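You operate a simulated robot arm through the tools that you are given. There is no shell and no other tool. Be economical: measure what you need, move in short steps, check, and stop when the job is done.

Carry out the task below with a simulated two-armed robot. There is one attempt and no reset: what you move stays moved.

TASK
Take the carton that says "filters" from the blue table top and leave it on the top of the steel plates. Put the 10 brass plug from the blue table top on the black collar and the 17 brass plug on the marked spot on the opener table. Put the yellow cup from the marked spot on the opener table on top of the green banded block. Take the fuse with the largest size on its label from the top of the steel plates and put it on the marked spot on the opener table. Open the right-hand cabinet door, fetch the white banded block and set it on the upper shelf behind the right cabinet door and shut the door again. Push the door shut. Press the blue test button two times. Put the 5 fuse carton from the top of mould 63 on the top of mould 33 and the 15 fuse carton on the roof of the supply box. Take the 28 grey seal box from the packing table top and leave it on the top of mould 58. Put the 40 white seal box from the packing table top on top of the brown dark wood block and the 24 white seal box on the plate of the turning stand. Open the springs drawer. Any order will do. Set down upright: carton, yellow cup, fuse carton.

It is judged by the outcome, as a careful person would: the job done as asked, and still so three seconds after it is handed in. It fails if anything else is knocked over, pushed out of place, dropped, spilled or broken. Lids that push on must go on centred and level and be pressed home; caps that screw on are set level and turned clockwise until they are tight.

THE ROBOT
Two 7-joint arms with two-finger parallel grippers on one trunk, on a base that drives. Base frame: it is fixed to the floor where the robot stands at the start and does not move with it; the origin is under the middle of the robot, x ahead of it, y to its left, z up. Lengths are in cm, angles in rad, forces in N, time in s.
The left shoulder is at the start at [6, 14.4, 92.6], the right one opposite. Places, roughly: black collar (5x5x2 cm) [60, -30, 80]; blue test button [-280, -270, 60]; dark wood block (6x16x5 cm) [-560, -540, 90]; door [-10, 100, 100]; fuse [75, -150, 50]; fuse carton [-425, -175, 75]; green banded block (5x8x5 cm) [30, -330, 70]; grey seal box [-550, -550, 75]; marked spot on the opener table [40, -310, 70]; plate of the turning stand [-320, -470, 40]; right-hand cabinet door [20, -250, 40]; roof of the supply box [-650, -70, 110]; springs drawer [-490, -540, 40]; top of mould 33 [-450, -250, 60]; top of mould 58 [-530, -260, 70]; top of the steel plates [70, -140, 40]; upper shelf behind the right cabinet door [40, -250, 40]; white banded block (5x8x5 cm) [70, -140, 40]; white seal box [-550, -550, 75]; yellow cup [50, -325, 75]. Payload 1.57 kg a hand.
The tool frame of a hand sits at the grasp point between the pads (the TCP): z along the fingers, y along the line on which they close. The tips reach 3 cm beyond it. The gripper opens to 11 cm. The fingers are 2.4 cm wide and 1.2 cm thick; the gripper's body (4.8 by 11.2 cm) begins 7.8 cm behind the TCP.
Orientation is that of the tool frame in the base frame, as a unit quaternion [w, x, y, z]. With the fingers straight down and closing along the base's y, the tool's x points along the base's -x, its y along +y and its z along -z.

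THE INTERFACE
- The arms move only by the tool step_arm. It takes "left_steps", "right_steps" or both (then of equal length, played together; a hand with none holds still); each is a list of rows, each a list of 7 numbers: the shift along the tool's x, y, z in cm, then the turn, a rotation vector about the tool's x, y, z in rad, then the gripper command, from -1 (shut) to 1 (fully open), values between in proportion. In form: [[tx, ty, tz, wx, wy, wz, grip], ...]. A call has 1 to 20 rows; each row shifts and turns the commanded pose from where the row before left it, along the tool's axes as they then stand. Rows are played at 5 a second. More than 5 cm and 0.15 rad between two rows, or a gripper value outside its range, and nothing of the call is played. Where a pose cannot be reached the arm comes as near as it can. A force on the tool above 40 N (or 10 N above the force at the start of the call, whichever is more), or a blocked arm, ends the call early, and 0.2 s more pass. The fingers move at their own pace (about 4.5 cm/s each) and stop on an object; they squeeze with about 30 N. The grip force told is the motor's: it shows also when the fingers shut on nothing. Time passes only in rows, and 0.2 s behind the last, so rows that do not move let the fingers close. It gives the time, the measured TCP pose, the force on the tool (base axes), the opening and the grip force at its end, in the units of the frame above (readings bear some noise), with the torque about the TCP (base axes, N m) and any sound that the robot's microphone picked up.
- Cameras (640 x 400 px; columns grow to the right, rows downward): "scene" is now at [2.08, 4.73, 152.52]; the picture's right is [0.68, -0.73, 0.00], its down [-0.61, -0.57, -0.55] and it looks along [0.40, 0.37, -0.84] (base axes); focal length 247 px, centre (320, 200). "left" rides on the left gripper at [7, -1.6, -14.1] in its tool frame; the picture's right is [0.23, 0.97, 0.00], its down [-0.86, 0.20, -0.48] and it looks along [-0.47, 0.11, 0.88] (tool axes); focal length 222 px, centre (320, 200). "right" rides on the right gripper at [7, 1.6, -14.1] in its tool frame; the picture's right is [-0.23, 0.97, 0.00], its down [-0.86, -0.20, -0.48] and it looks along [-0.47, -0.11, 0.88] (tool axes); focal length 222 px, centre (320, 200). There is no depth. A picture from a camera that has moved, and an enlarged one, comes with that camera's place and axes in the base frame and with its lens.
- get_image(camera): a new picture of that camera. No time passes.
- move_column(by): slides the trunk up (or, below 0, down) by that many cm; the arms and the scene camera ride with it, the base frame stays. It gives what a move gives, with no picture.
- steer(legs): drives the robot by 1 to 6 legs, each [ahead, left, turn to the left] in cm, cm and rad, along the robot's own axes; the way and the turn of a leg run together, so that a leg with both is an arc; at most 150 cm and 3.142 rad a leg. The arms and the cameras ride along, it lands a little off, and it stops where it bumps. It gives what a move gives.
- pan_tilt(pan, tilt): turns the head with the scene camera to pan (to the left, within 1.501 rad either way) and tilt (down, from -0.506 to 1.204), counted from straight ahead of the robot. It gives what a move gives.
- close_up(camera, box): a new picture of the part [left, top, right, bottom] of that camera's present view, enlarged. No time passes.
- job_done(): hands the job in; it is judged then, once.

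Go step by step. Nothing tells you exact positions but the pictures and the camera data: compare them with the known pose of the tool, close in by small moves and look again before you grip or let go. The budget is 598 turns and 370 pictures, counting those below and the enlarged ones. Unless the task says otherwise, let go and move clear before handing in.

The tools are called after ">>>" by a JSON object that holds its "method" and its "body". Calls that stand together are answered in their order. step_arm: Moves the arms, as the interface text tells. Its arguments: {"type":"object","properties":{"left_steps":{"type":"array","items":{"type":"array","items":{"type":"number"}}},"right_steps":{"type":"array","items":{"type":"array","items":{"type":"number"}}}},"required":[]} The other tools are called the same way: move_column (by) slides the trunk up or down; steer (legs) drives the base; pan_tilt (pan, tilt) turns the head that bears the scene camera; get_image (camera) takes a picture; close_up (camera, box) takes an enlarged picture of a part of a camera's view; job_done () hands the job in.

At the start:

```text
t: 0.0
left_tool_pos: [32.37, 32.94, 100.1]
left_tool_rot: [-0.001, 0.0, 1.0, 0.0]
left_force: [0.7, -0.8, 0.6]
left_wrist_torque: [-0.03, -0.02, -0.02]
left_width: 10.98
left_grip_force: 0.0
right_tool_pos: [39.01, -1.18, 99.89]
right_tool_rot: [0.0, -0.001, 1.0, 0.0]
right_force: [0.2, 0.2, -0.2]
right_wrist_torque: [0.01, 0.0, -0.01]
right_width: 10.96
right_grip_force: 0.0
trunk travel left (down, up): [-52.5, 6.5]
robot x, y, heading: [0.13, -0.18, 0.0]
head pan, tilt: [0.747, 0.991]
```

scene: 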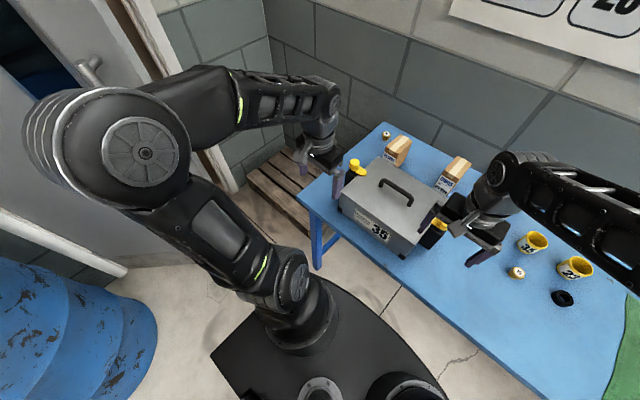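
right: 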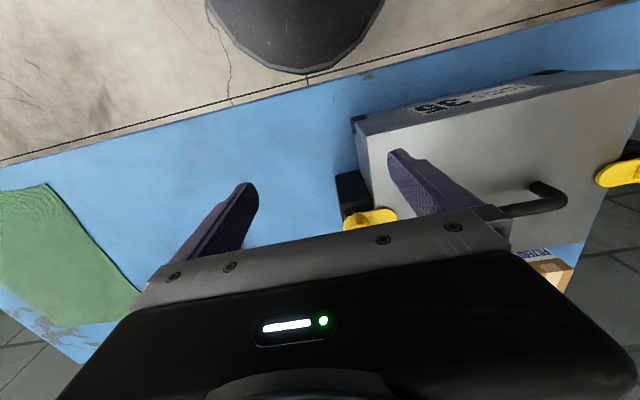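
left: 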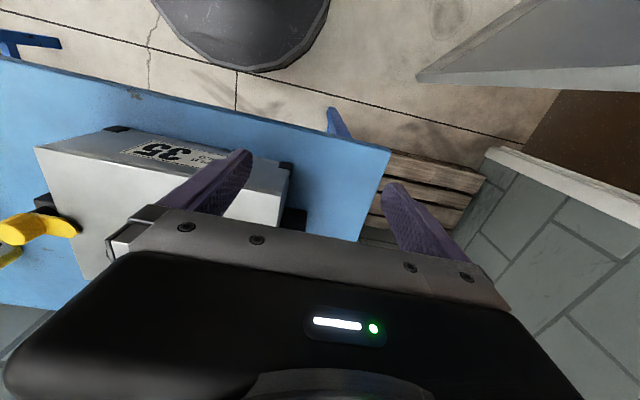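

I see a blue table ahead with a toolbox, cartons, cups and plugs, and a door at the left. I'll look around first.

>>> {"method": "pan_tilt", "body": {"pan": 0.0, "tilt": 0.9}}

>>> {"method": "get_image", "body": {"camera": "scene"}}

>>> {"method": "pan_tilt", "body": {"pan": -0.9, "tilt": 0.5}}

>>> {"method": "get_image", "body": {"camera": "scene"}}

>>> {"method": "pan_tilt", "body": {"pan": 1.4, "tilt": 0.5}}

>>> {"method": "get_image", "body": {"camera": "scene"}}

```text
t: 1.1
left_tool_pos: [32.34, 33.03, 100.02]
left_tool_rot: [-0.001, 0.0, 1.0, 0.0]
left_force: [0.4, -0.1, 0.2]
left_wrist_torque: [-0.03, -0.01, 0.0]
left_width: 11.01
left_grip_force: 0.1
right_tool_pos: [39.08, -1.33, 99.99]
right_tool_rot: [0.0, 0.0, 1.0, 0.0]
right_force: [0.0, -0.4, -0.3]
right_wrist_torque: [-0.04, -0.02, 0.02]
right_width: 11.02
right_grip_force: 0.1
trunk travel left (down, up): [-52.5, 6.5]
robot x, y, heading: [-0.21, 0.07, -0.005]
head pan, tilt: [0.0, 0.901]
```

```text
366 pictures are left
camera scene: at [4.48, -0.03, 153.18], right [0.0, -1.0, 0.0], down [-0.78, 0.0, -0.62], along [0.62, 0.0, -0.78], focal length 247 px, centre (320, 200)
```

scene: 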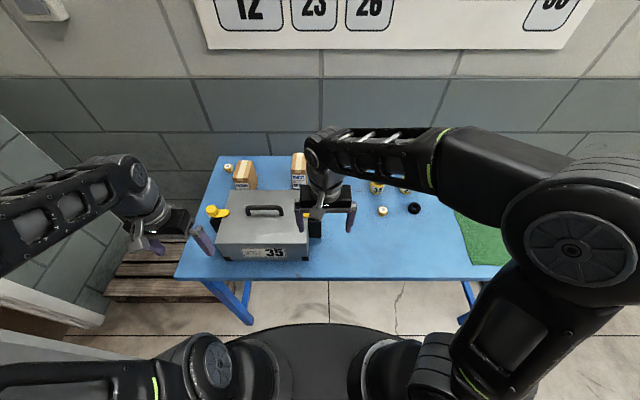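

```text
t: 2.3
left_tool_pos: [32.26, 33.02, 99.93]
left_tool_rot: [0.0, 0.0, 1.0, 0.001]
left_force: [0.3, -0.7, -0.5]
left_wrist_torque: [-0.02, -0.03, 0.03]
left_width: 11.02
left_grip_force: 0.0
right_tool_pos: [39.09, -1.19, 99.93]
right_tool_rot: [0.001, 0.0, 1.0, 0.001]
right_force: [-1.0, 0.1, -0.3]
right_wrist_torque: [0.01, 0.01, 0.02]
right_width: 10.99
right_grip_force: 0.0
trunk travel left (down, up): [-52.5, 6.5]
robot x, y, heading: [0.02, -0.18, 0.0]
head pan, tilt: [-0.901, 0.499]
```

```text
365 pictures are left
camera scene: at [2.59, -7.16, 156.56], right [-0.78, -0.62, 0.0], down [-0.3, 0.38, -0.88], along [0.55, -0.69, -0.48], focal length 247 px, centre (320, 200)
```

scene: 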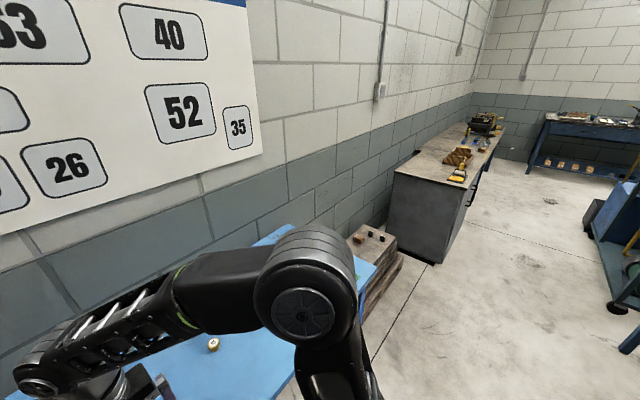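

```text
t: 4.4
left_tool_pos: [32.27, 32.92, 99.93]
left_tool_rot: [-0.001, -0.001, 1.0, 0.0]
left_force: [0.4, -0.5, 0.0]
left_wrist_torque: [0.0, 0.0, 0.02]
left_width: 11.02
left_grip_force: 0.0
right_tool_pos: [38.96, -1.23, 100.0]
right_tool_rot: [0.001, 0.0, 1.0, 0.0]
right_force: [0.0, -0.2, -0.7]
right_wrist_torque: [0.03, 0.02, 0.01]
right_width: 10.99
right_grip_force: 0.1
trunk travel left (down, up): [-52.5, 6.5]
robot x, y, heading: [0.1, -0.03, 0.002]
head pan, tilt: [1.4, 0.499]
```

```text
364 pictures are left
camera scene: at [-1.52, 8.93, 156.57], right [0.99, -0.17, 0.0], down [-0.08, -0.47, -0.88], along [0.15, 0.87, -0.48], focal length 247 px, centre (320, 200)
```

scene: 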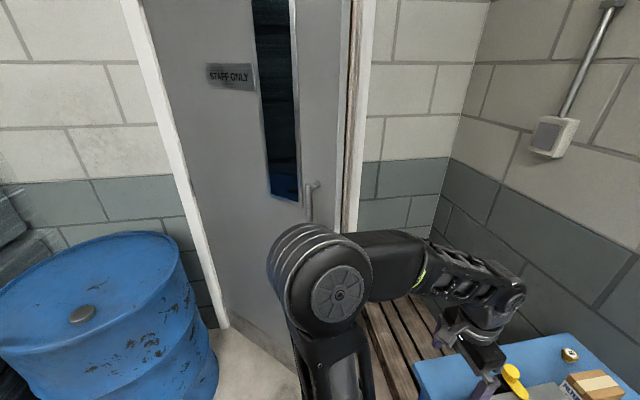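

>>> {"method": "pan_tilt", "body": {"pan": 0.2, "tilt": 0.95}}

>>> {"method": "close_up", "body": {"camera": "scene", "box": [200, 120, 360, 220]}}

>>> {"method": "close_up", "body": {"camera": "scene", "box": [340, 120, 500, 220]}}

```text
t: 5.8
left_tool_pos: [32.22, 33.0, 99.93]
left_tool_rot: [0.001, 0.001, 1.0, 0.0]
left_force: [0.0, -0.6, 0.4]
left_wrist_torque: [-0.02, 0.01, -0.01]
left_width: 11.0
left_grip_force: 0.1
right_tool_pos: [39.04, -1.33, 100.06]
right_tool_rot: [0.0, 0.0, 1.0, 0.0]
right_force: [0.6, -0.5, 0.8]
right_wrist_torque: [0.02, -0.01, 0.01]
right_width: 10.98
right_grip_force: 0.1
trunk travel left (down, up): [-52.5, 6.5]
robot x, y, heading: [-0.06, -0.01, 0.0]
head pan, tilt: [0.201, 0.949]
```

```text
4.00 times, centred on (280, 170) of scene
camera zoom: at [4.05, 1.42, 152.82], right [0.2, -0.98, 0.0], down [-0.8, -0.16, -0.58], along [0.57, 0.12, -0.81], focal length 988 px, centre (480, 320)
```

zoom: 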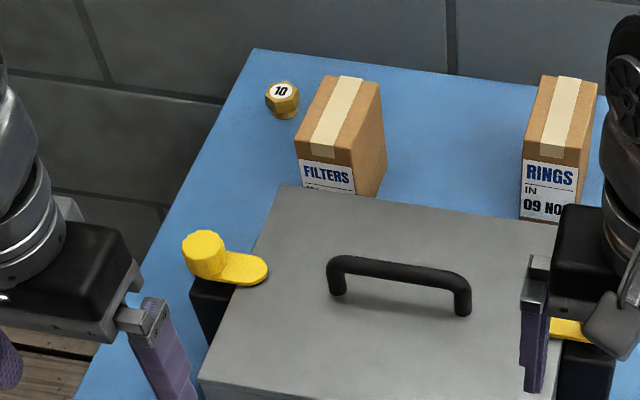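

```text
4.00 times, centred on (420, 170) of scene
camera zoom: at [4.05, 1.42, 152.82], right [0.2, -0.98, 0.0], down [-0.8, -0.16, -0.58], along [0.57, 0.12, -0.81], focal length 988 px, centre (-80, 320)
```

zoom: 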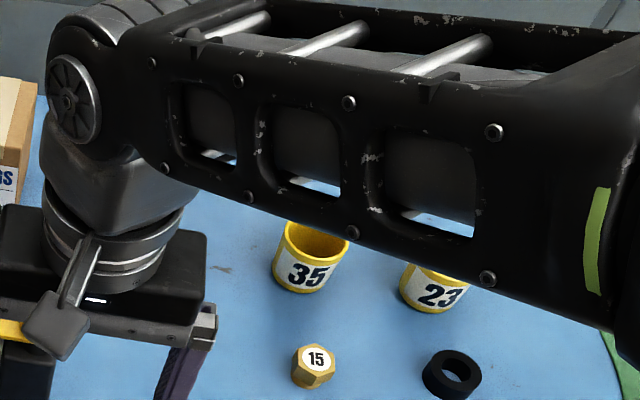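

>>> {"method": "step_arm", "body": {"right_steps": [[2, -4.5, 0, 0, 0, 0, 1], [2, -4.5, 0, 0, 0, 0, 1], [2, -4.5, 0, 0, 0, 0, 1], [2, -4.5, 0, 0, 0, 0, 1], [2, -4.5, 0, 0, 0, 0, 1], [2, -4.5, 0, 0, 0, 0, 1], [2, -4.5, 0, 0, 0, 0, 1]]}}

>>> {"method": "pan_tilt", "body": {"pan": 0.0, "tilt": 0.85}}

>>> {"method": "get_image", "body": {"camera": "scene"}}

>>> {"method": "get_image", "body": {"camera": "right"}}

```text
t: 7.4
left_tool_pos: [32.21, 33.01, 99.97]
left_tool_rot: [0.0, -0.001, 1.0, 0.0]
left_force: [-0.7, 0.2, 1.0]
left_wrist_torque: [-0.02, -0.02, -0.01]
left_width: 11.02
left_grip_force: 0.1
right_tool_pos: [25.02, -32.78, 100.1]
right_tool_rot: [0.0, -0.001, 1.0, 0.0]
right_force: [-0.3, 0.2, -0.1]
right_wrist_torque: [0.0, -0.04, -0.02]
right_width: 10.99
right_grip_force: 0.0
trunk travel left (down, up): [-52.5, 6.5]
robot x, y, heading: [0.23, -0.11, 0.0]
head pan, tilt: [0.201, 0.949]
```

```text
t: 8.2
left_tool_pos: [32.35, 32.95, 100.12]
left_tool_rot: [0.0, 0.0, 1.0, 0.0]
left_force: [0.0, 0.1, -0.9]
left_wrist_torque: [0.0, -0.03, 0.01]
left_width: 11.01
left_grip_force: 0.0
right_tool_pos: [24.99, -32.66, 100.06]
right_tool_rot: [0.0, 0.0, 1.0, 0.0]
right_force: [-0.1, 0.1, -0.5]
right_wrist_torque: [-0.01, -0.02, 0.01]
right_width: 11.0
right_grip_force: 0.0
trunk travel left (down, up): [-52.5, 6.5]
robot x, y, heading: [-0.1, 0.03, 0.0]
head pan, tilt: [0.0, 0.85]
```

```text
361 pictures are left
camera scene: at [4.73, -0.04, 153.57], right [0.0, -1.0, 0.0], down [-0.75, 0.0, -0.66], along [0.66, 0.0, -0.75], focal length 247 px, centre (320, 200)
```

scene: 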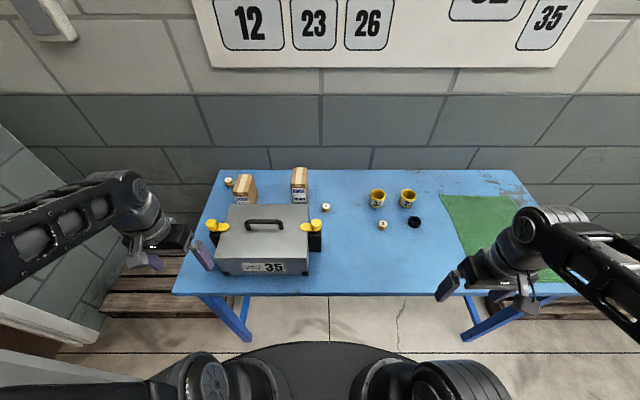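

```text
360 pictures are left
camera right: at [17.97, -30.99, 114.12], right [0.23, 0.97, 0.0], down [0.86, -0.2, 0.48], along [0.47, -0.11, -0.88], focal length 222 px, centre (320, 200)
```

right: 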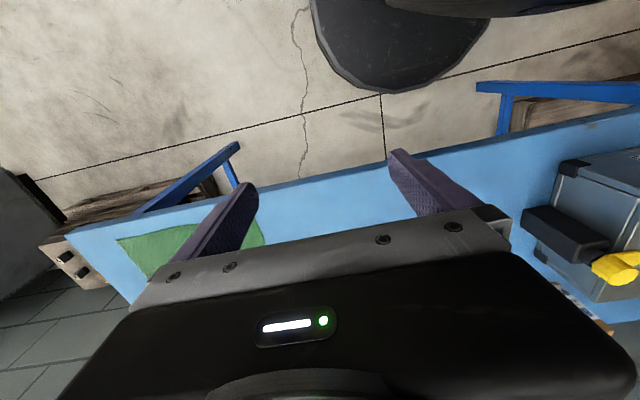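

>>> {"method": "close_up", "body": {"camera": "scene", "box": [280, 160, 480, 260]}}

>>> {"method": "pan_tilt", "body": {"pan": 0.0, "tilt": 1.2}}

>>> {"method": "get_image", "body": {"camera": "scene"}}

```text
3.20 times, centred on (380, 210) of scene
camera zoom: at [4.73, -0.04, 153.57], right [0.0, -1.0, 0.0], down [-0.75, 0.0, -0.66], along [0.66, 0.0, -0.75], focal length 791 px, centre (128, 168)
```

zoom: 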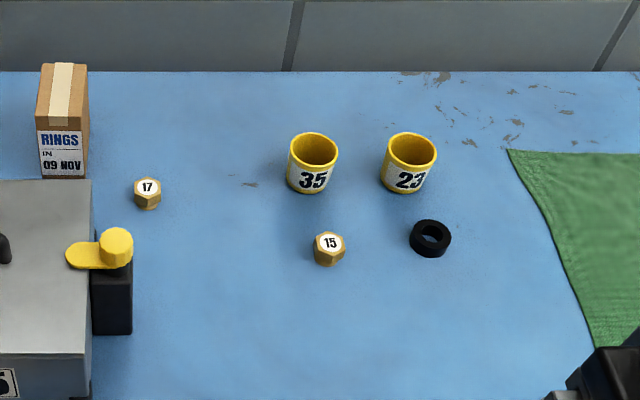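

```text
t: 9.0
left_tool_pos: [32.31, 32.93, 99.93]
left_tool_rot: [0.001, 0.0, 1.0, 0.0]
left_force: [-0.5, -0.1, -0.6]
left_wrist_torque: [-0.04, -0.01, 0.01]
left_width: 11.01
left_grip_force: 0.1
right_tool_pos: [25.12, -32.67, 100.0]
right_tool_rot: [0.0, 0.0, 1.0, 0.0]
right_force: [0.1, -0.1, -1.2]
right_wrist_torque: [-0.02, -0.02, 0.02]
right_width: 10.98
right_grip_force: 0.1
trunk travel left (down, up): [-52.5, 6.5]
robot x, y, heading: [-0.05, 0.0, -0.0]
head pan, tilt: [0.0, 1.201]
```

```text
358 pictures are left
camera scene: at [2.52, -0.04, 151.2], right [0.0, -1.0, 0.0], down [-0.93, 0.0, -0.36], along [0.36, 0.0, -0.93], focal length 247 px, centre (320, 200)
```

scene: 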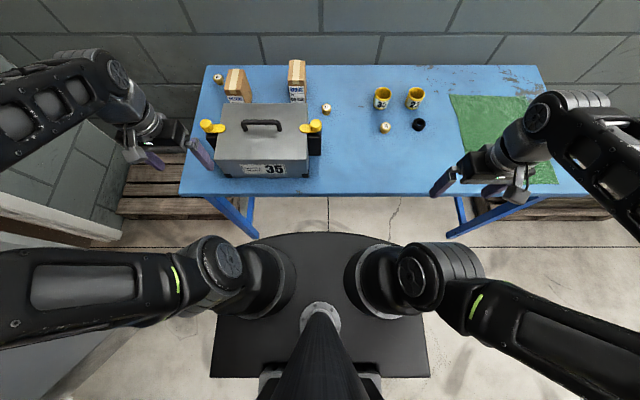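

>>> {"method": "move_column", "body": {"by": 6}}

>>> {"method": "get_image", "body": {"camera": "scene"}}

```text
t: 10.0
left_tool_pos: [32.35, 32.94, 105.87]
left_tool_rot: [0.0, 0.0, 1.0, 0.001]
left_force: [0.5, 0.1, -0.7]
left_wrist_torque: [0.01, 0.03, -0.04]
left_width: 11.01
left_grip_force: 0.1
right_tool_pos: [24.99, -32.75, 105.97]
right_tool_rot: [0.0, 0.0, 1.0, 0.0]
right_force: [0.5, -0.5, 0.0]
right_wrist_torque: [-0.01, 0.02, -0.02]
right_width: 11.0
right_grip_force: 0.0
trunk travel left (down, up): [-58.5, 0.5]
robot x, y, heading: [0.16, -0.02, 0.002]
head pan, tilt: [0.0, 1.201]
```

```text
357 pictures are left
camera scene: at [2.52, -0.04, 157.2], right [0.0, -1.0, 0.0], down [-0.93, 0.0, -0.36], along [0.36, 0.0, -0.93], focal length 247 px, centre (320, 200)
```

scene: 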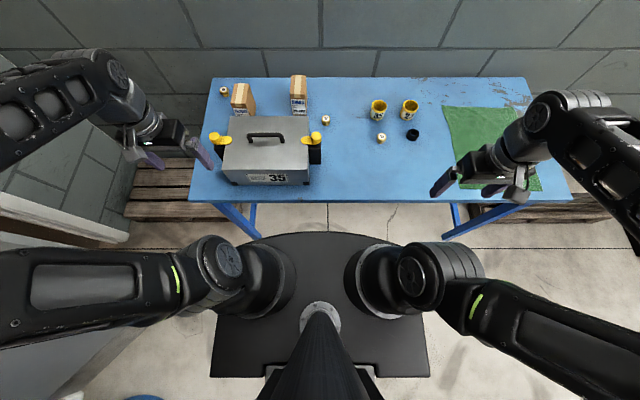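

>>> {"method": "steer", "body": {"legs": [[10, 0, 0]]}}

>>> {"method": "get_image", "body": {"camera": "scene"}}

>>> {"method": "get_image", "body": {"camera": "left"}}

```text
t: 11.1
left_tool_pos: [42.27, 33.06, 105.97]
left_tool_rot: [-0.001, -0.001, 1.0, 0.0]
left_force: [0.6, 0.2, -1.4]
left_wrist_torque: [-0.04, 0.02, -0.01]
left_width: 11.01
left_grip_force: 0.1
right_tool_pos: [35.03, -32.56, 105.88]
right_tool_rot: [-0.001, -0.001, 1.0, 0.0]
right_force: [0.8, 0.0, 0.2]
right_wrist_torque: [0.02, 0.05, 0.01]
right_width: 11.01
right_grip_force: 0.0
trunk travel left (down, up): [-58.5, 0.5]
robot x, y, heading: [9.71, 0.25, 0.0]
head pan, tilt: [0.0, 1.201]
```

```text
356 pictures are left
camera scene: at [12.58, -0.04, 157.19], right [0.0, -1.0, 0.0], down [-0.93, 0.0, -0.36], along [0.36, 0.0, -0.93], focal length 247 px, centre (320, 200)
```

scene: 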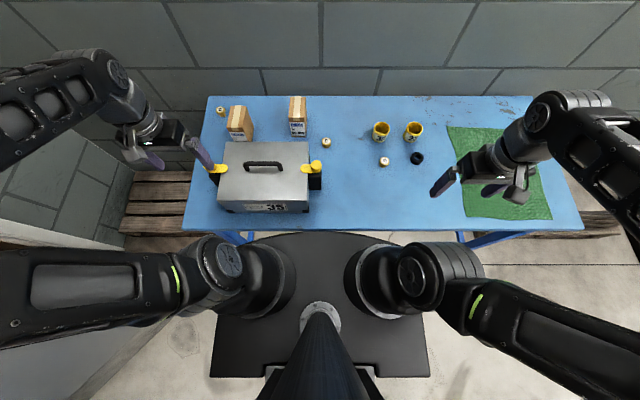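

```text
355 pictures are left
camera left: at [35.36, 31.37, 119.97], right [-0.23, 0.97, 0.0], down [0.86, 0.2, 0.48], along [0.46, 0.11, -0.88], focal length 222 px, centre (320, 200)
```

left: 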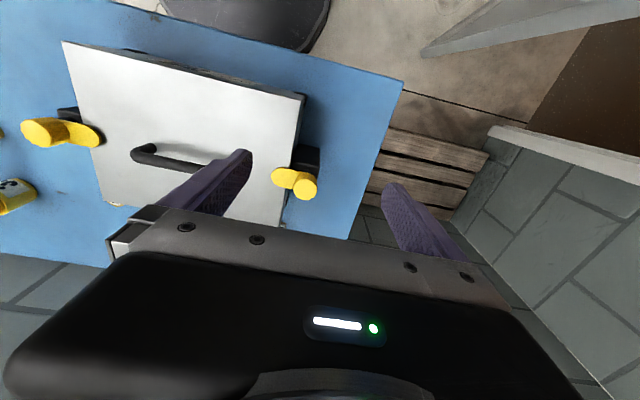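

>>> {"method": "step_arm", "body": {"left_steps": [[-4.5, 0.7, 0, 0, 0, 0, 1], [-4.5, 0.7, 0, 0, 0, 0, 1], [-4.5, 0.7, 0, 0, 0, 0, 1], [-4.5, 0.7, 0, 0, 0, 0, 1], [-4.5, 0.7, 0, 0, 0, 0, 1], [-4.5, 0.7, 0, 0, 0, 0, 1], [-4.5, 0.7, 0, 0, 0, 0, 1], [-4.5, 0.7, 0, 0, 0, 0, 1]]}}

>>> {"method": "get_image", "body": {"camera": "left"}}

>>> {"method": "get_image", "body": {"camera": "scene"}}

```text
t: 12.9
left_tool_pos: [71.33, 37.59, 105.93]
left_tool_rot: [0.0, 0.001, 1.0, 0.0]
left_force: [1.0, 0.3, -0.2]
left_wrist_torque: [-0.03, 0.0, 0.01]
left_width: 10.99
left_grip_force: 0.1
left hand out of reach, approached as far as the arm can: row 7, 8
right_tool_pos: [34.94, -32.68, 106.07]
right_tool_rot: [0.0, -0.001, 1.0, 0.0]
right_force: [0.1, 0.7, -0.5]
right_wrist_torque: [0.0, -0.01, -0.02]
right_width: 11.0
right_grip_force: 0.1
trunk travel left (down, up): [-58.5, 0.5]
robot x, y, heading: [9.8, -0.17, 0.005]
head pan, tilt: [0.0, 1.201]
```

```text
354 pictures are left
camera left: at [64.49, 36.02, 119.91], right [-0.23, 0.97, 0.0], down [0.86, 0.2, 0.48], along [0.47, 0.11, -0.88], focal length 222 px, centre (320, 200)
```

left: 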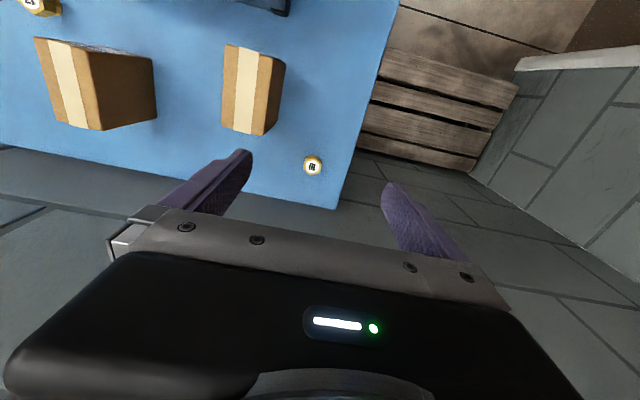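

```text
353 pictures are left
camera scene: at [12.44, -0.02, 157.2], right [0.0, -1.0, 0.0], down [-0.93, 0.0, -0.36], along [0.36, 0.0, -0.93], focal length 247 px, centre (320, 200)
```

scene: 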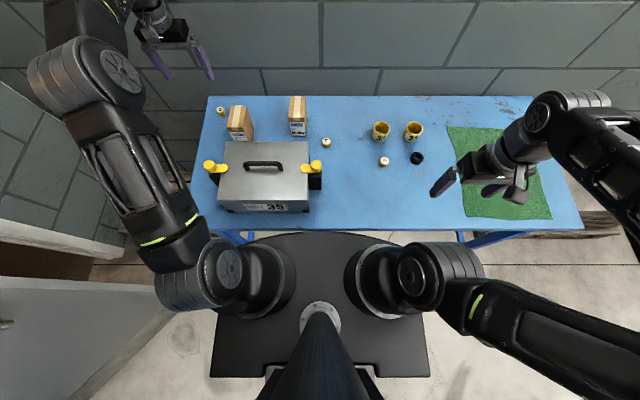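

>>> {"method": "step_arm", "body": {"left_steps": [[0, 0, 4, 0, 0, 0, 0.3], [0, 0, 4, 0, 0, 0, 0.3], [0, 0, 4, 0, 0, 0, 0.3], [0, 0, 3, 0, 0, 0, 0.3]]}}

>>> {"method": "get_image", "body": {"camera": "left"}}

```text
t: 13.9
left_tool_pos: [71.46, 37.68, 90.92]
left_tool_rot: [0.0, -0.001, 1.0, 0.0]
left_force: [0.0, -0.3, -0.4]
left_wrist_torque: [0.0, -0.02, -0.02]
left_width: 7.16
left_grip_force: 0.0
right_tool_pos: [34.99, -32.6, 105.84]
right_tool_rot: [-0.001, 0.0, 1.0, 0.001]
right_force: [1.4, -0.5, 0.8]
right_wrist_torque: [-0.01, 0.03, -0.01]
right_width: 11.01
right_grip_force: 0.0
trunk travel left (down, up): [-58.5, 0.5]
robot x, y, heading: [9.68, 0.14, 0.003]
head pan, tilt: [0.0, 1.201]
```

```text
352 pictures are left
camera left: at [64.55, 36.11, 104.92], right [-0.23, 0.97, 0.0], down [0.85, 0.2, 0.48], along [0.47, 0.11, -0.88], focal length 222 px, centre (320, 200)
```

left: 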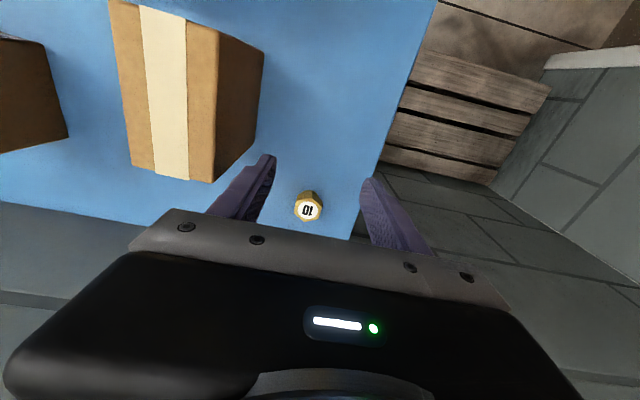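

>>> {"method": "step_arm", "body": {"left_steps": [[-3, 0, 0, 0, 0, 0, 0.3], [-3.3, 0.1, 0, 0, 0, 0, 0.3]]}}

>>> {"method": "get_image", "body": {"camera": "left"}}

```text
t: 14.5
left_tool_pos: [77.69, 37.73, 90.85]
left_tool_rot: [-0.002, -0.001, 1.0, -0.001]
left_force: [0.4, -0.2, -0.1]
left_wrist_torque: [0.0, 0.04, 0.0]
left_width: 7.15
left_grip_force: 0.0
right_tool_pos: [35.04, -32.5, 105.89]
right_tool_rot: [-0.001, -0.001, 1.0, 0.0]
right_force: [0.6, 0.0, 1.4]
right_wrist_torque: [-0.03, 0.03, 0.01]
right_width: 10.98
right_grip_force: 0.1
trunk travel left (down, up): [-58.5, 0.5]
robot x, y, heading: [9.99, 0.08, 0.002]
head pan, tilt: [0.0, 1.201]
```

```text
351 pictures are left
camera left: at [70.84, 36.19, 104.84], right [-0.23, 0.97, 0.0], down [0.86, 0.2, 0.48], along [0.46, 0.11, -0.88], focal length 222 px, centre (320, 200)
```

left: 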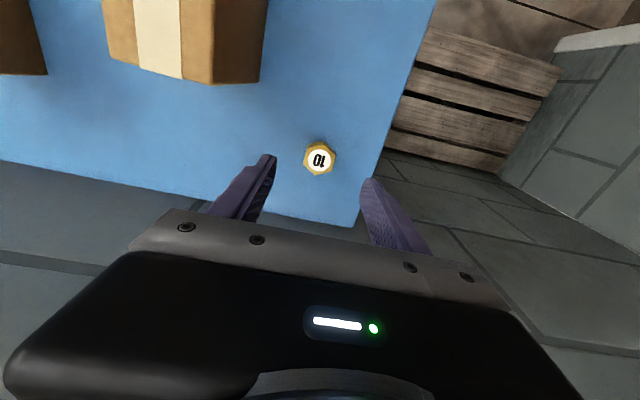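

>>> {"method": "step_arm", "body": {"left_steps": [[-0.6, 0, 3, 0, 0, 0, 0.3], [0, 0, 3, 0, 0, 0, 0.3], [0, 0, 1.5, 0, 0, 0, 0.3]]}}

>>> {"method": "get_image", "body": {"camera": "left"}}

```text
t: 15.3
left_tool_pos: [77.86, 37.68, 84.42]
left_tool_rot: [0.001, 0.0, 1.0, 0.001]
left_force: [-0.4, -0.2, 0.1]
left_wrist_torque: [-0.04, 0.03, -0.01]
left_width: 7.15
left_grip_force: 0.0
left hand out of reach, approached as far as the arm can: row 1
right_tool_pos: [34.97, -32.72, 105.88]
right_tool_rot: [0.0, -0.001, 1.0, 0.0]
right_force: [0.4, 0.5, 0.5]
right_wrist_torque: [0.0, -0.01, -0.02]
right_width: 11.02
right_grip_force: 0.0
trunk travel left (down, up): [-58.5, 0.5]
robot x, y, heading: [9.68, 0.17, -0.001]
head pan, tilt: [0.0, 1.201]
```

```text
350 pictures are left
camera left: at [70.92, 36.08, 98.47], right [-0.23, 0.97, 0.0], down [0.85, 0.2, 0.48], along [0.47, 0.11, -0.88], focal length 222 px, centre (320, 200)
```

left: 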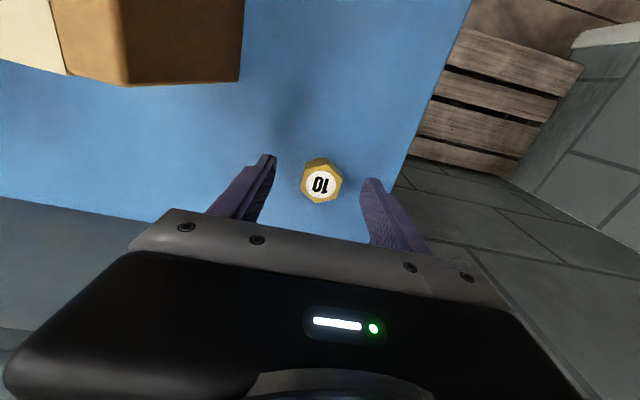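

>>> {"method": "step_arm", "body": {"left_steps": [[0, 0, 1, 0, 0, 0, 0.3], [0, 0, 0.5, 0, 0, 0, 0.3]]}}

>>> {"method": "get_image", "body": {"camera": "left"}}

```text
t: 15.9
left_tool_pos: [77.63, 37.66, 83.03]
left_tool_rot: [0.0, 0.0, 1.0, 0.0]
left_force: [-1.0, 0.5, 0.2]
left_wrist_torque: [-0.05, 0.03, -0.06]
left_width: 7.16
left_grip_force: 0.0
left hand out of reach, approached as far as the arm can: row 2
right_tool_pos: [34.92, -32.62, 106.0]
right_tool_rot: [-0.001, -0.001, 1.0, 0.0]
right_force: [-0.6, 0.5, -0.5]
right_wrist_torque: [-0.01, 0.0, 0.0]
right_width: 11.01
right_grip_force: 0.1
trunk travel left (down, up): [-58.5, 0.5]
robot x, y, heading: [9.88, -0.08, -0.0]
head pan, tilt: [0.0, 1.201]
```

```text
349 pictures are left
camera left: at [70.75, 36.01, 97.03], right [-0.23, 0.97, 0.0], down [0.85, 0.2, 0.48], along [0.47, 0.11, -0.88], focal length 222 px, centre (320, 200)
```

left: 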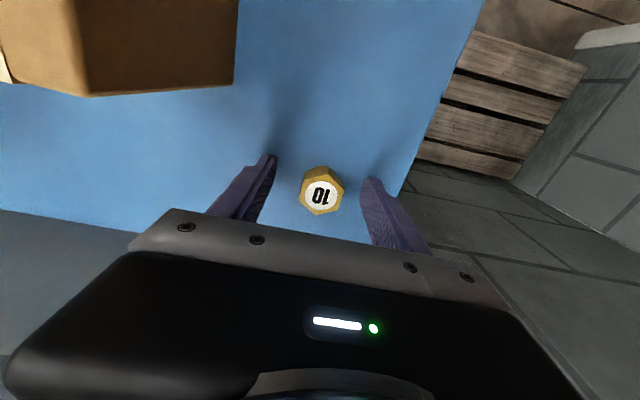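

>>> {"method": "steer", "body": {"legs": [[2, 0, 0]]}}

>>> {"method": "get_image", "body": {"camera": "left"}}

```text
t: 16.7
left_tool_pos: [79.68, 37.67, 83.03]
left_tool_rot: [0.0, -0.002, 1.0, -0.001]
left_force: [-1.9, 0.3, 3.0]
left_wrist_torque: [-0.09, 0.03, -0.07]
left_width: 7.11
left_grip_force: 0.0
right_tool_pos: [36.93, -32.82, 105.93]
right_tool_rot: [0.001, -0.001, 1.0, 0.0]
right_force: [-0.3, -0.3, 0.3]
right_wrist_torque: [0.04, 0.04, 0.02]
right_width: 11.02
right_grip_force: 0.0
trunk travel left (down, up): [-58.5, 0.5]
robot x, y, heading: [12.05, 0.1, -0.002]
head pan, tilt: [0.0, 1.201]
```

```text
348 pictures are left
camera left: at [72.82, 36.0, 97.04], right [-0.23, 0.97, 0.0], down [0.86, 0.2, 0.48], along [0.47, 0.11, -0.88], focal length 222 px, centre (320, 200)
```

left: 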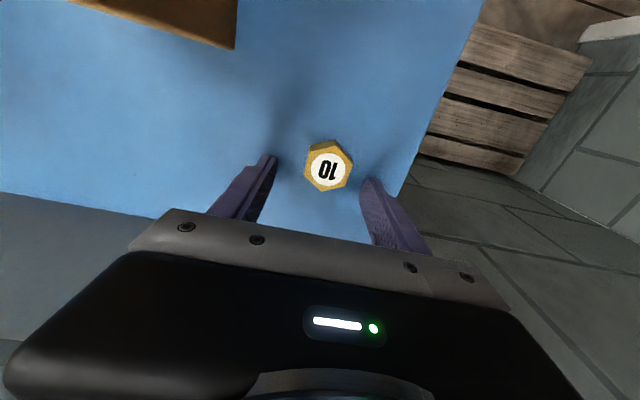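

>>> {"method": "step_arm", "body": {"left_steps": [[0.7, 0, 0, 0, 0, 0, 0.3], [0, 0, 0.5, 0, 0, 0, 0.3], [0, 0, 0.5, 0, 0, 0, 0.3]]}}

```text
t: 17.6
left_tool_pos: [78.89, 37.61, 83.04]
left_tool_rot: [0.004, 0.0, 1.0, 0.001]
left_force: [-15.4, -1.5, 20.8]
left_wrist_torque: [-0.93, 0.73, -0.74]
left_width: 7.32
left_grip_force: 1.1
right_tool_pos: [36.74, -32.64, 106.05]
right_tool_rot: [0.001, -0.002, 1.0, 0.0]
right_force: [-0.6, 0.7, -0.2]
right_wrist_torque: [0.0, 0.01, -0.02]
right_width: 10.99
right_grip_force: 0.0
trunk travel left (down, up): [-58.5, 0.5]
robot x, y, heading: [11.96, -0.1, -0.002]
head pan, tilt: [0.0, 1.201]
stopped in row 3 (left hand): the force on the tool passed its limit (the readings are from after the stop); the commanded pose is now the measured one
```

>>> {"method": "step_arm", "body": {"left_steps": [[0, 0, -0.3, 0, 0, 0, 0.3], [0, 0, 0, 0, 0, 0, -0.2], [0, 0, 0, 0, 0, 0, -1], [0, 0, 0, 0, 0, 0, -1], [0, 0, 0, 0, 0, 0, -1]]}}

>>> {"method": "get_image", "body": {"camera": "left"}}

```text
t: 18.8
left_tool_pos: [79.25, 37.61, 83.05]
left_tool_rot: [0.005, -0.001, 1.0, 0.001]
left_force: [0.6, -2.3, 3.1]
left_wrist_torque: [0.23, 0.04, 0.01]
left_width: 0.0
left_grip_force: 3.8
right_tool_pos: [36.92, -32.73, 105.99]
right_tool_rot: [0.0, 0.0, 1.0, 0.001]
right_force: [-0.6, 0.7, 0.2]
right_wrist_torque: [-0.02, -0.01, -0.02]
right_width: 11.0
right_grip_force: 0.1
trunk travel left (down, up): [-58.5, 0.5]
robot x, y, heading: [11.87, -0.14, 0.001]
head pan, tilt: [0.0, 1.201]
```

```text
347 pictures are left
camera left: at [72.12, 36.01, 96.97], right [-0.23, 0.97, 0.0], down [0.85, 0.2, 0.49], along [0.47, 0.11, -0.87], focal length 222 px, centre (320, 200)
```

left: 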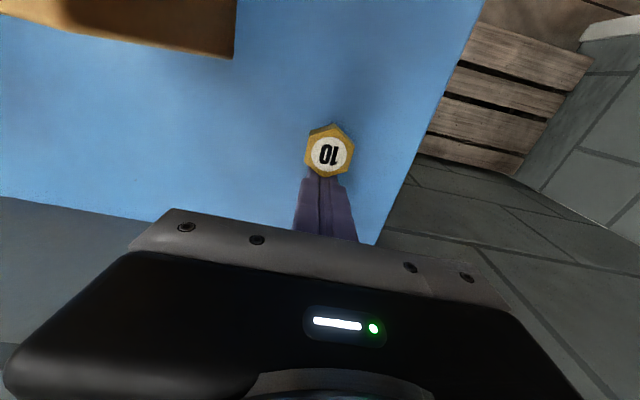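

>>> {"method": "step_arm", "body": {"left_steps": [[0, 0, 0, 0, 0, 0, 0.3], [0, 0, 0, 0, 0, 0, 0.3], [0, 0, -0.2, 0, 0, 0, 0.3], [2.0, 0, 0, 0, 0, 0, 0.3]]}}

>>> {"method": "get_image", "body": {"camera": "left"}}

```text
t: 19.8
left_tool_pos: [77.18, 37.6, 83.03]
left_tool_rot: [0.002, -0.001, 1.0, -0.001]
left_force: [-1.8, -1.0, 2.0]
left_wrist_torque: [-0.1, 0.06, -0.06]
left_width: 7.15
left_grip_force: 0.2
right_tool_pos: [36.86, -32.64, 105.94]
right_tool_rot: [0.0, -0.001, 1.0, 0.0]
right_force: [-0.3, 0.3, 0.5]
right_wrist_torque: [-0.02, 0.02, 0.01]
right_width: 11.01
right_grip_force: 0.1
trunk travel left (down, up): [-58.5, 0.5]
robot x, y, heading: [11.62, -0.26, 0.0]
head pan, tilt: [0.0, 1.201]
```

```text
346 pictures are left
camera left: at [70.12, 35.99, 97.0], right [-0.23, 0.97, 0.0], down [0.85, 0.2, 0.48], along [0.47, 0.11, -0.88], focal length 222 px, centre (320, 200)
```

left: 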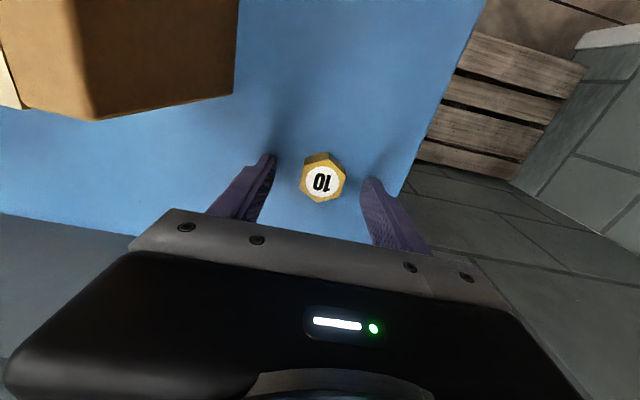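

>>> {"method": "step_arm", "body": {"left_steps": [[0.8, 0, 0, 0, 0, 0, 0.3], [0, 0, 0, 0, 0, 0, -0.2], [0, 0, 0, 0, 0, 0, -1], [0, 0, 0, 0, 0, 0, -1]]}}

>>> {"method": "get_image", "body": {"camera": "left"}}

```text
t: 20.8
left_tool_pos: [76.28, 37.61, 83.1]
left_tool_rot: [0.003, -0.001, 1.0, 0.001]
left_force: [-0.5, -0.4, 0.4]
left_wrist_torque: [-0.01, 0.01, 0.01]
left_width: 3.51
left_grip_force: 18.8
right_tool_pos: [36.96, -32.68, 105.92]
right_tool_rot: [-0.001, 0.0, 1.0, -0.001]
right_force: [0.2, -0.5, -0.4]
right_wrist_torque: [-0.02, 0.0, 0.02]
right_width: 11.01
right_grip_force: 0.0
trunk travel left (down, up): [-58.5, 0.5]
robot x, y, heading: [12.26, -0.19, -0.0]
head pan, tilt: [0.0, 1.201]
```

```text
345 pictures are left
camera left: at [69.4, 36.06, 97.07], right [-0.23, 0.97, 0.0], down [0.85, 0.2, 0.49], along [0.47, 0.11, -0.87], focal length 222 px, centre (320, 200)
```

left: 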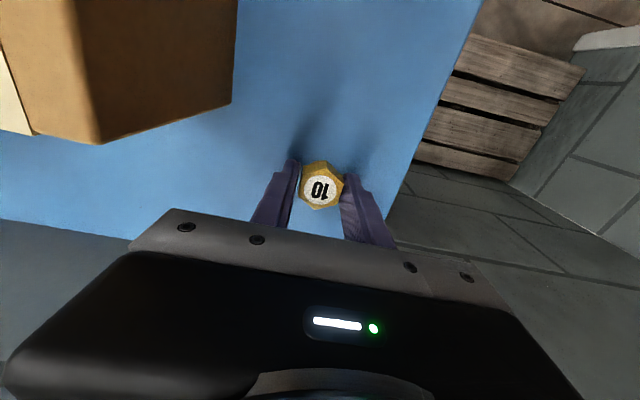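

>>> {"method": "step_arm", "body": {"left_steps": [[0, 0, -4, 0, 0, 0, -1], [0, 0, -5, 0, 0, 0, -1], [0, 0, -5, 0, 0, 0, -1], [1, 0, -5, 0, 0, 0, -1], [4, -1, -2, 0, 0, 0, -1], [5, -1, 0, 0, 0, 0, -1], [5, -1, 0, 0, 0, 0, -1], [5, -1, 0, 0, 0, 0, -1]]}}

>>> {"method": "steer", "body": {"legs": [[-10, 0, 0], [0, -25, 0]]}}

>>> {"method": "get_image", "body": {"camera": "scene"}}

```text
refused: row 4 steps farther than a row can; nothing moved
```

```text
t: 23.4
left_tool_pos: [66.78, 12.11, 83.17]
left_tool_rot: [0.005, 0.001, 1.0, 0.001]
left_force: [0.1, 0.1, -0.4]
left_wrist_torque: [-0.06, 0.04, 0.05]
left_width: 3.47
left_grip_force: 30.1
right_tool_pos: [26.92, -58.11, 105.98]
right_tool_rot: [0.0, 0.001, 1.0, 0.0]
right_force: [0.2, 0.4, -0.4]
right_wrist_torque: [0.02, 0.01, -0.01]
right_width: 10.99
right_grip_force: 0.0
trunk travel left (down, up): [-58.5, 0.5]
robot x, y, heading: [2.12, -25.19, 0.003]
head pan, tilt: [0.0, 1.201]
```

```text
344 pictures are left
camera scene: at [4.49, -25.54, 157.2], right [0.0, -1.0, 0.0], down [-0.93, 0.0, -0.36], along [0.36, 0.0, -0.93], focal length 247 px, centre (320, 200)
```

scene: 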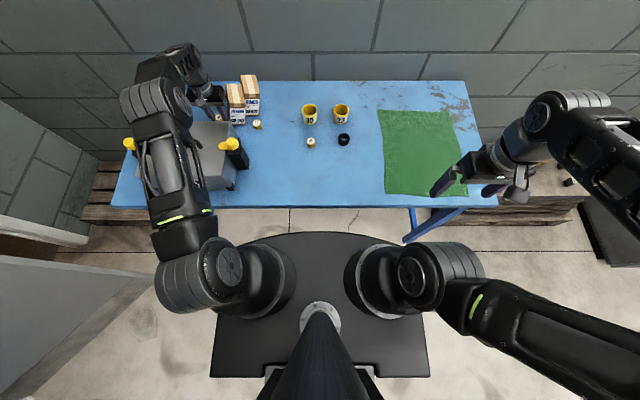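

The step was refused but the drive ran, so the hand swept low along the table. I check what moved.

>>> {"method": "close_up", "body": {"camera": "scene", "box": [110, 50, 270, 210]}}

>>> {"method": "get_image", "body": {"camera": "left"}}

```text
2.50 times, centred on (190, 130) of scene
camera zoom: at [4.49, -25.54, 157.2], right [0.0, -1.0, 0.0], down [-0.93, 0.0, -0.36], along [0.36, 0.0, -0.93], focal length 618 px, centre (645, 375)
```

zoom: 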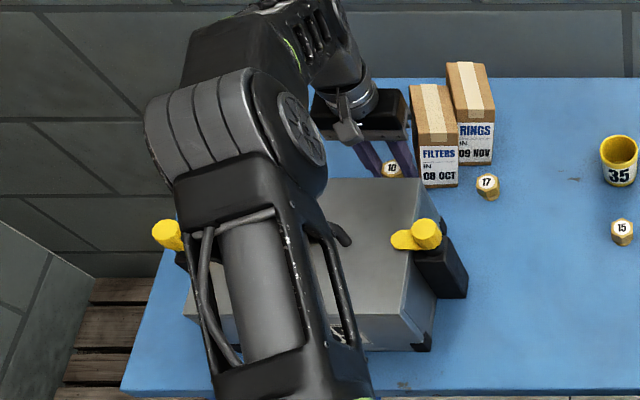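

```text
342 pictures are left
camera left: at [59.61, 10.41, 97.11], right [-0.23, 0.97, 0.0], down [0.85, 0.2, 0.49], along [0.47, 0.11, -0.87], focal length 222 px, centre (320, 200)
```

left: 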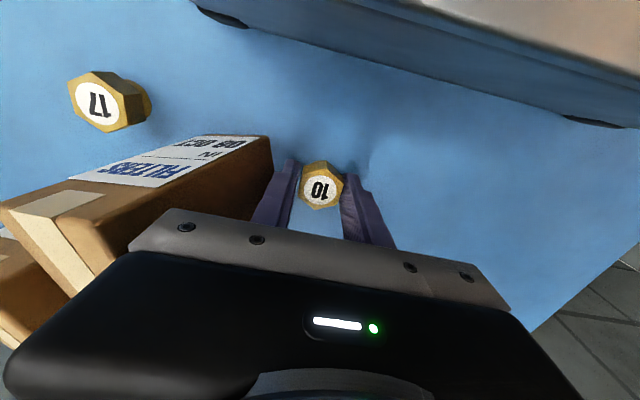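

>>> {"method": "step_arm", "body": {"left_steps": [[0, 0.5, -2, 0, 0, 0, -1], [0, 0, -4, 0, 0, 0, -1], [0, 0, -4, 0, 0, 0, -1], [0, 0, -4, 0, 0, 0, -1], [0, 0, -4, 0, 0, 0, -1]]}}

>>> {"method": "get_image", "body": {"camera": "left"}}

```text
t: 24.6
left_tool_pos: [66.52, 12.49, 101.25]
left_tool_rot: [0.005, 0.001, 1.0, 0.001]
left_force: [-0.3, 1.2, -1.2]
left_wrist_torque: [0.02, 0.02, 0.0]
left_width: 3.44
left_grip_force: 30.3
right_tool_pos: [26.86, -58.17, 105.99]
right_tool_rot: [0.0, 0.001, 1.0, 0.0]
right_force: [0.0, -0.2, -0.2]
right_wrist_torque: [0.0, 0.01, -0.01]
right_width: 10.98
right_grip_force: 0.1
trunk travel left (down, up): [-58.5, 0.5]
robot x, y, heading: [2.06, -25.4, -0.004]
head pan, tilt: [0.0, 1.201]
```

```text
341 pictures are left
camera left: at [59.41, 10.99, 115.16], right [-0.23, 0.97, 0.0], down [0.85, 0.2, 0.49], along [0.47, 0.11, -0.87], focal length 222 px, centre (320, 200)
```

left: 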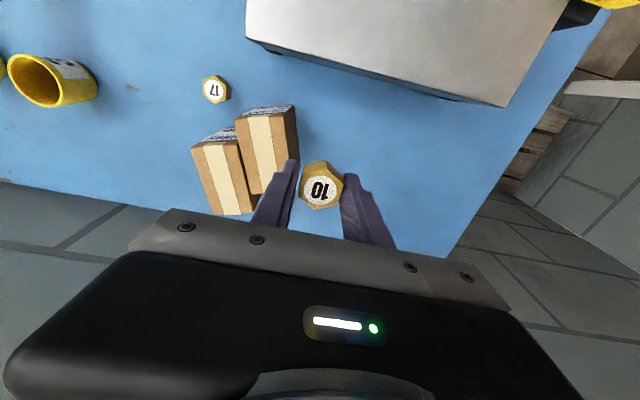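

>>> {"method": "step_arm", "body": {"left_steps": [[0.6, -4.8, 0, 0, 0, 0, -1], [0.8, -4.8, 0, 0, 0, 0, -1], [0.8, -4.8, 0, 0, 0, 0, -1], [0.8, -4.8, 0, 0, 0, 0, -1], [0.8, -4.8, 0, 0, 0, 0, -1], [0.8, -4.8, 0, 0, 0, 0, -1], [0.8, -4.8, 0, 0, 0, 0, -1], [0.8, -4.8, 0, 0, 0, 0, -1], [0.8, -4.8, 0, 0, 0, 0, -1], [0.3, -4.6, 0, 0, 0, 0, -1]]}}

>>> {"method": "get_image", "body": {"camera": "left"}}

>>> {"method": "get_image", "body": {"camera": "scene"}}

```text
t: 26.8
left_tool_pos: [59.03, -35.38, 100.98]
left_tool_rot: [0.005, 0.001, 1.0, 0.002]
left_force: [0.4, 0.1, 0.1]
left_wrist_torque: [0.01, 0.0, 0.03]
left_width: 3.45
left_grip_force: 29.9
right_tool_pos: [26.94, -58.18, 106.03]
right_tool_rot: [0.0, 0.001, 1.0, 0.001]
right_force: [-0.4, 0.8, 0.4]
right_wrist_torque: [-0.01, 0.06, 0.02]
right_width: 11.01
right_grip_force: 0.2
trunk travel left (down, up): [-58.5, 0.5]
robot x, y, heading: [1.94, -25.15, -0.004]
head pan, tilt: [0.0, 1.201]
```

```text
340 pictures are left
camera left: at [51.99, -36.99, 114.91], right [-0.23, 0.97, 0.0], down [0.85, 0.2, 0.49], along [0.47, 0.11, -0.87], focal length 222 px, centre (320, 200)
```

left: 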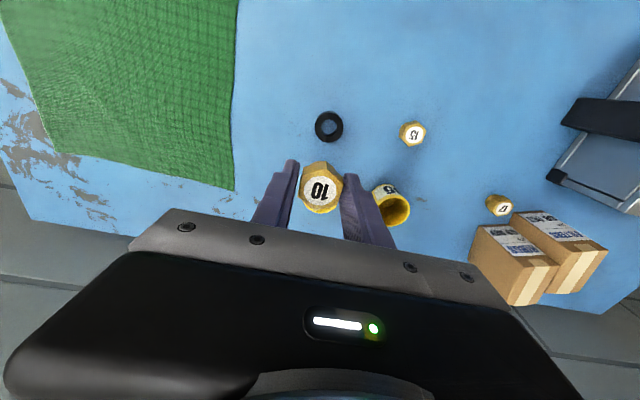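

```text
339 pictures are left
camera scene: at [4.5, -25.57, 157.2], right [0.0, -1.0, 0.0], down [-0.93, 0.0, -0.36], along [0.36, 0.0, -0.93], focal length 247 px, centre (320, 200)
```

scene: 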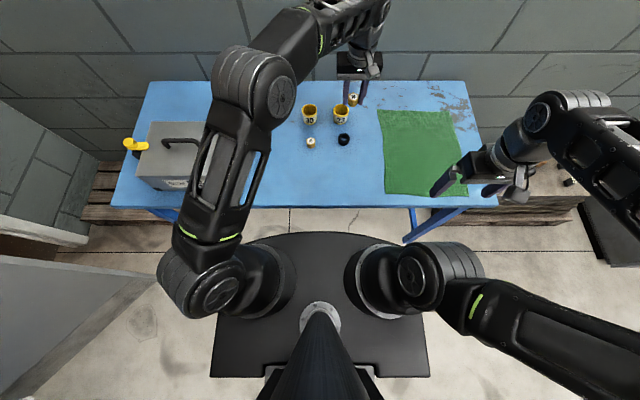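

>>> {"method": "step_arm", "body": {"left_steps": [[1.6, 1.1, 4, 0, 0, 0, -1], [0, 0, 4, 0, 0, 0, -1], [0, 0, 3.5, 0, 0, 0, -1]]}}

>>> {"method": "get_image", "body": {"camera": "left"}}

>>> {"method": "close_up", "body": {"camera": "scene", "box": [280, 80, 400, 160]}}

```text
t: 27.6
left_tool_pos: [57.7, -34.2, 89.46]
left_tool_rot: [0.005, 0.001, 1.0, 0.001]
left_force: [0.9, 0.3, -0.7]
left_wrist_torque: [0.03, -0.02, 0.06]
left_width: 3.45
left_grip_force: 30.0
right_tool_pos: [26.99, -58.18, 105.79]
right_tool_rot: [0.001, 0.001, 1.0, 0.0]
right_force: [-0.5, -0.3, -0.9]
right_wrist_torque: [-0.01, 0.0, 0.02]
right_width: 11.0
right_grip_force: 0.2
trunk travel left (down, up): [-58.5, 0.5]
robot x, y, heading: [1.73, -25.47, -0.001]
head pan, tilt: [0.0, 1.201]
```

```text
338 pictures are left
camera left: at [50.58, -35.76, 103.43], right [-0.23, 0.97, 0.0], down [0.85, 0.2, 0.49], along [0.47, 0.11, -0.87], focal length 222 px, centre (320, 200)
```

left: 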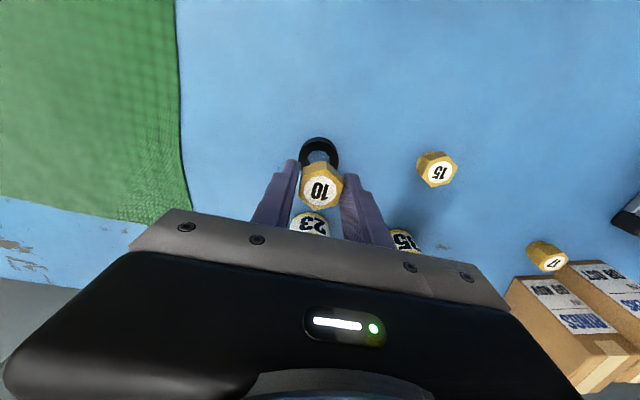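

```text
5.00 times, centred on (340, 120) of scene
camera zoom: at [4.51, -25.46, 157.2], right [0.0, -1.0, 0.0], down [-0.93, 0.0, -0.36], along [0.36, 0.0, -0.93], focal length 1235 px, centre (220, 600)
```

zoom: 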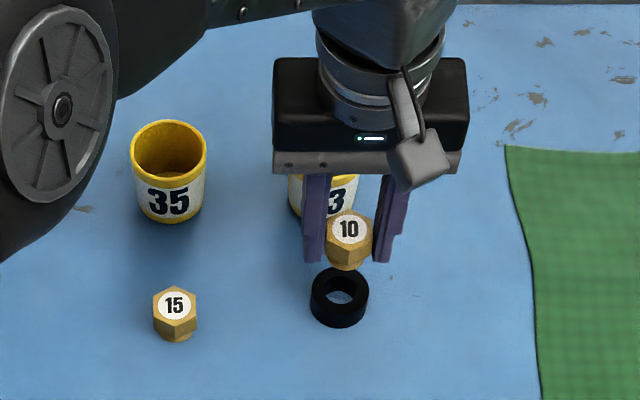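

>>> {"method": "step_arm", "body": {"left_steps": [[-0.4, 0, 2, 0, 0, 0, -1], [0, 0, 1.6, 0, 0, 0, -1]]}}

>>> {"method": "close_up", "body": {"camera": "left", "box": [240, 100, 400, 240]}}

>>> {"method": "close_up", "body": {"camera": "scene", "box": [310, 110, 370, 150]}}

```text
t: 28.2
left_tool_pos: [58.1, -34.12, 85.74]
left_tool_rot: [0.004, 0.0, 1.0, 0.001]
left_force: [-0.8, -0.3, -0.7]
left_wrist_torque: [0.01, 0.01, 0.03]
left_width: 3.44
left_grip_force: 29.9
right_tool_pos: [26.91, -58.15, 105.95]
right_tool_rot: [0.0, 0.001, 1.0, 0.0]
right_force: [-1.0, -0.7, 0.4]
right_wrist_torque: [-0.01, 0.01, -0.05]
right_width: 11.0
right_grip_force: 0.0
trunk travel left (down, up): [-58.5, 0.5]
robot x, y, heading: [1.7, -25.36, 0.001]
head pan, tilt: [0.0, 1.201]
```

```text
2.86 times, centred on (320, 170) of left
camera zoom: at [51.01, -35.75, 99.83], right [-0.23, 0.97, 0.0], down [0.85, 0.2, 0.49], along [0.47, 0.11, -0.87], focal length 635 px, centre (320, 286)
```

zoom: 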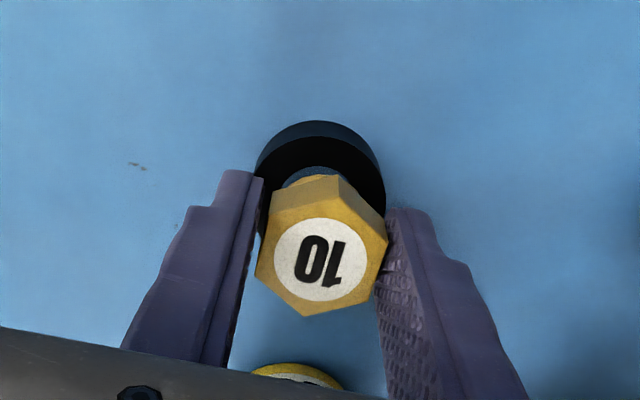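

```text
10.00 times, centred on (340, 130) of scene
camera zoom: at [4.47, -25.45, 157.2], right [0.0, -1.0, 0.0], down [-0.93, 0.0, -0.36], along [0.36, 0.0, -0.93], focal length 2470 px, centre (120, 900)
```

zoom: 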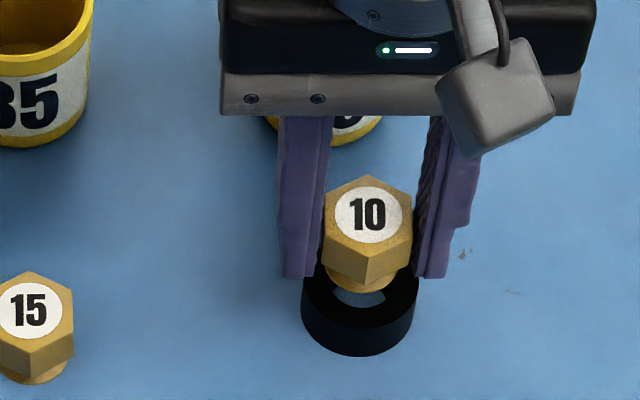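

>>> {"method": "step_arm", "body": {"left_steps": [[0.45, 0, 0, 0, 0, 0, -1], [0, 0, 0.4, 0, 0, 0, -1], [0, 0, 0.3, 0, 0, 0, -1]]}}

>>> {"method": "close_up", "body": {"camera": "left", "box": [240, 100, 400, 240]}}

>>> {"method": "close_up", "body": {"camera": "scene", "box": [310, 110, 370, 150]}}

```text
t: 29.0
left_tool_pos: [57.55, -34.15, 85.13]
left_tool_rot: [0.004, 0.001, 1.0, 0.001]
left_force: [-0.4, -0.4, -1.5]
left_wrist_torque: [-0.02, -0.02, 0.02]
left_width: 3.44
left_grip_force: 29.8
right_tool_pos: [26.93, -58.14, 105.99]
right_tool_rot: [0.0, 0.001, 1.0, 0.0]
right_force: [-0.2, -0.9, 1.3]
right_wrist_torque: [-0.02, 0.0, 0.0]
right_width: 10.97
right_grip_force: 0.1
trunk travel left (down, up): [-58.5, 0.5]
robot x, y, heading: [1.89, -25.69, 0.001]
head pan, tilt: [0.0, 1.201]
```

```text
2.86 times, centred on (320, 170) of left
camera zoom: at [50.54, -35.74, 99.13], right [-0.23, 0.97, 0.0], down [0.85, 0.2, 0.49], along [0.47, 0.11, -0.87], focal length 635 px, centre (320, 286)
```

zoom: 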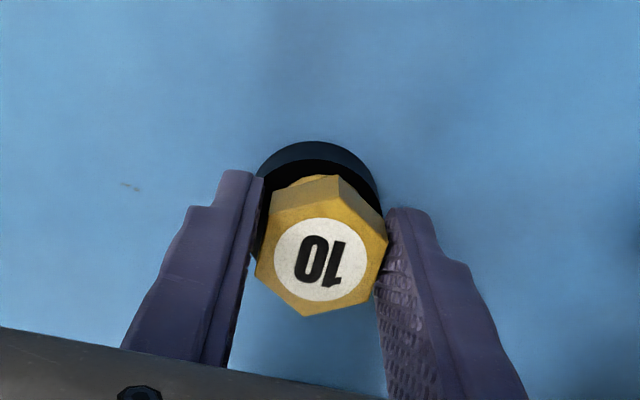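

```text
10.00 times, centred on (340, 130) of scene
camera zoom: at [4.47, -25.44, 157.2], right [0.0, -1.0, 0.0], down [-0.93, 0.0, -0.36], along [0.36, 0.0, -0.93], focal length 2470 px, centre (120, 900)
```

zoom: 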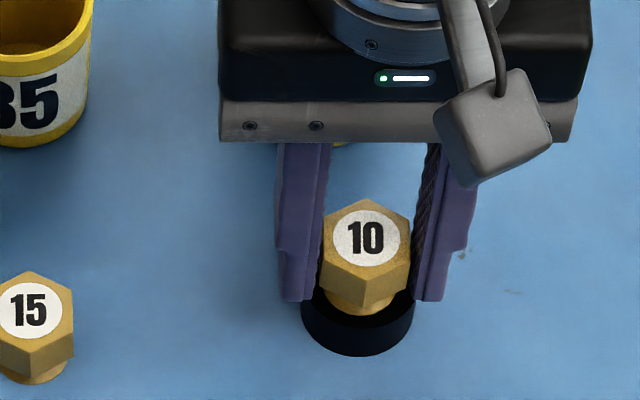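

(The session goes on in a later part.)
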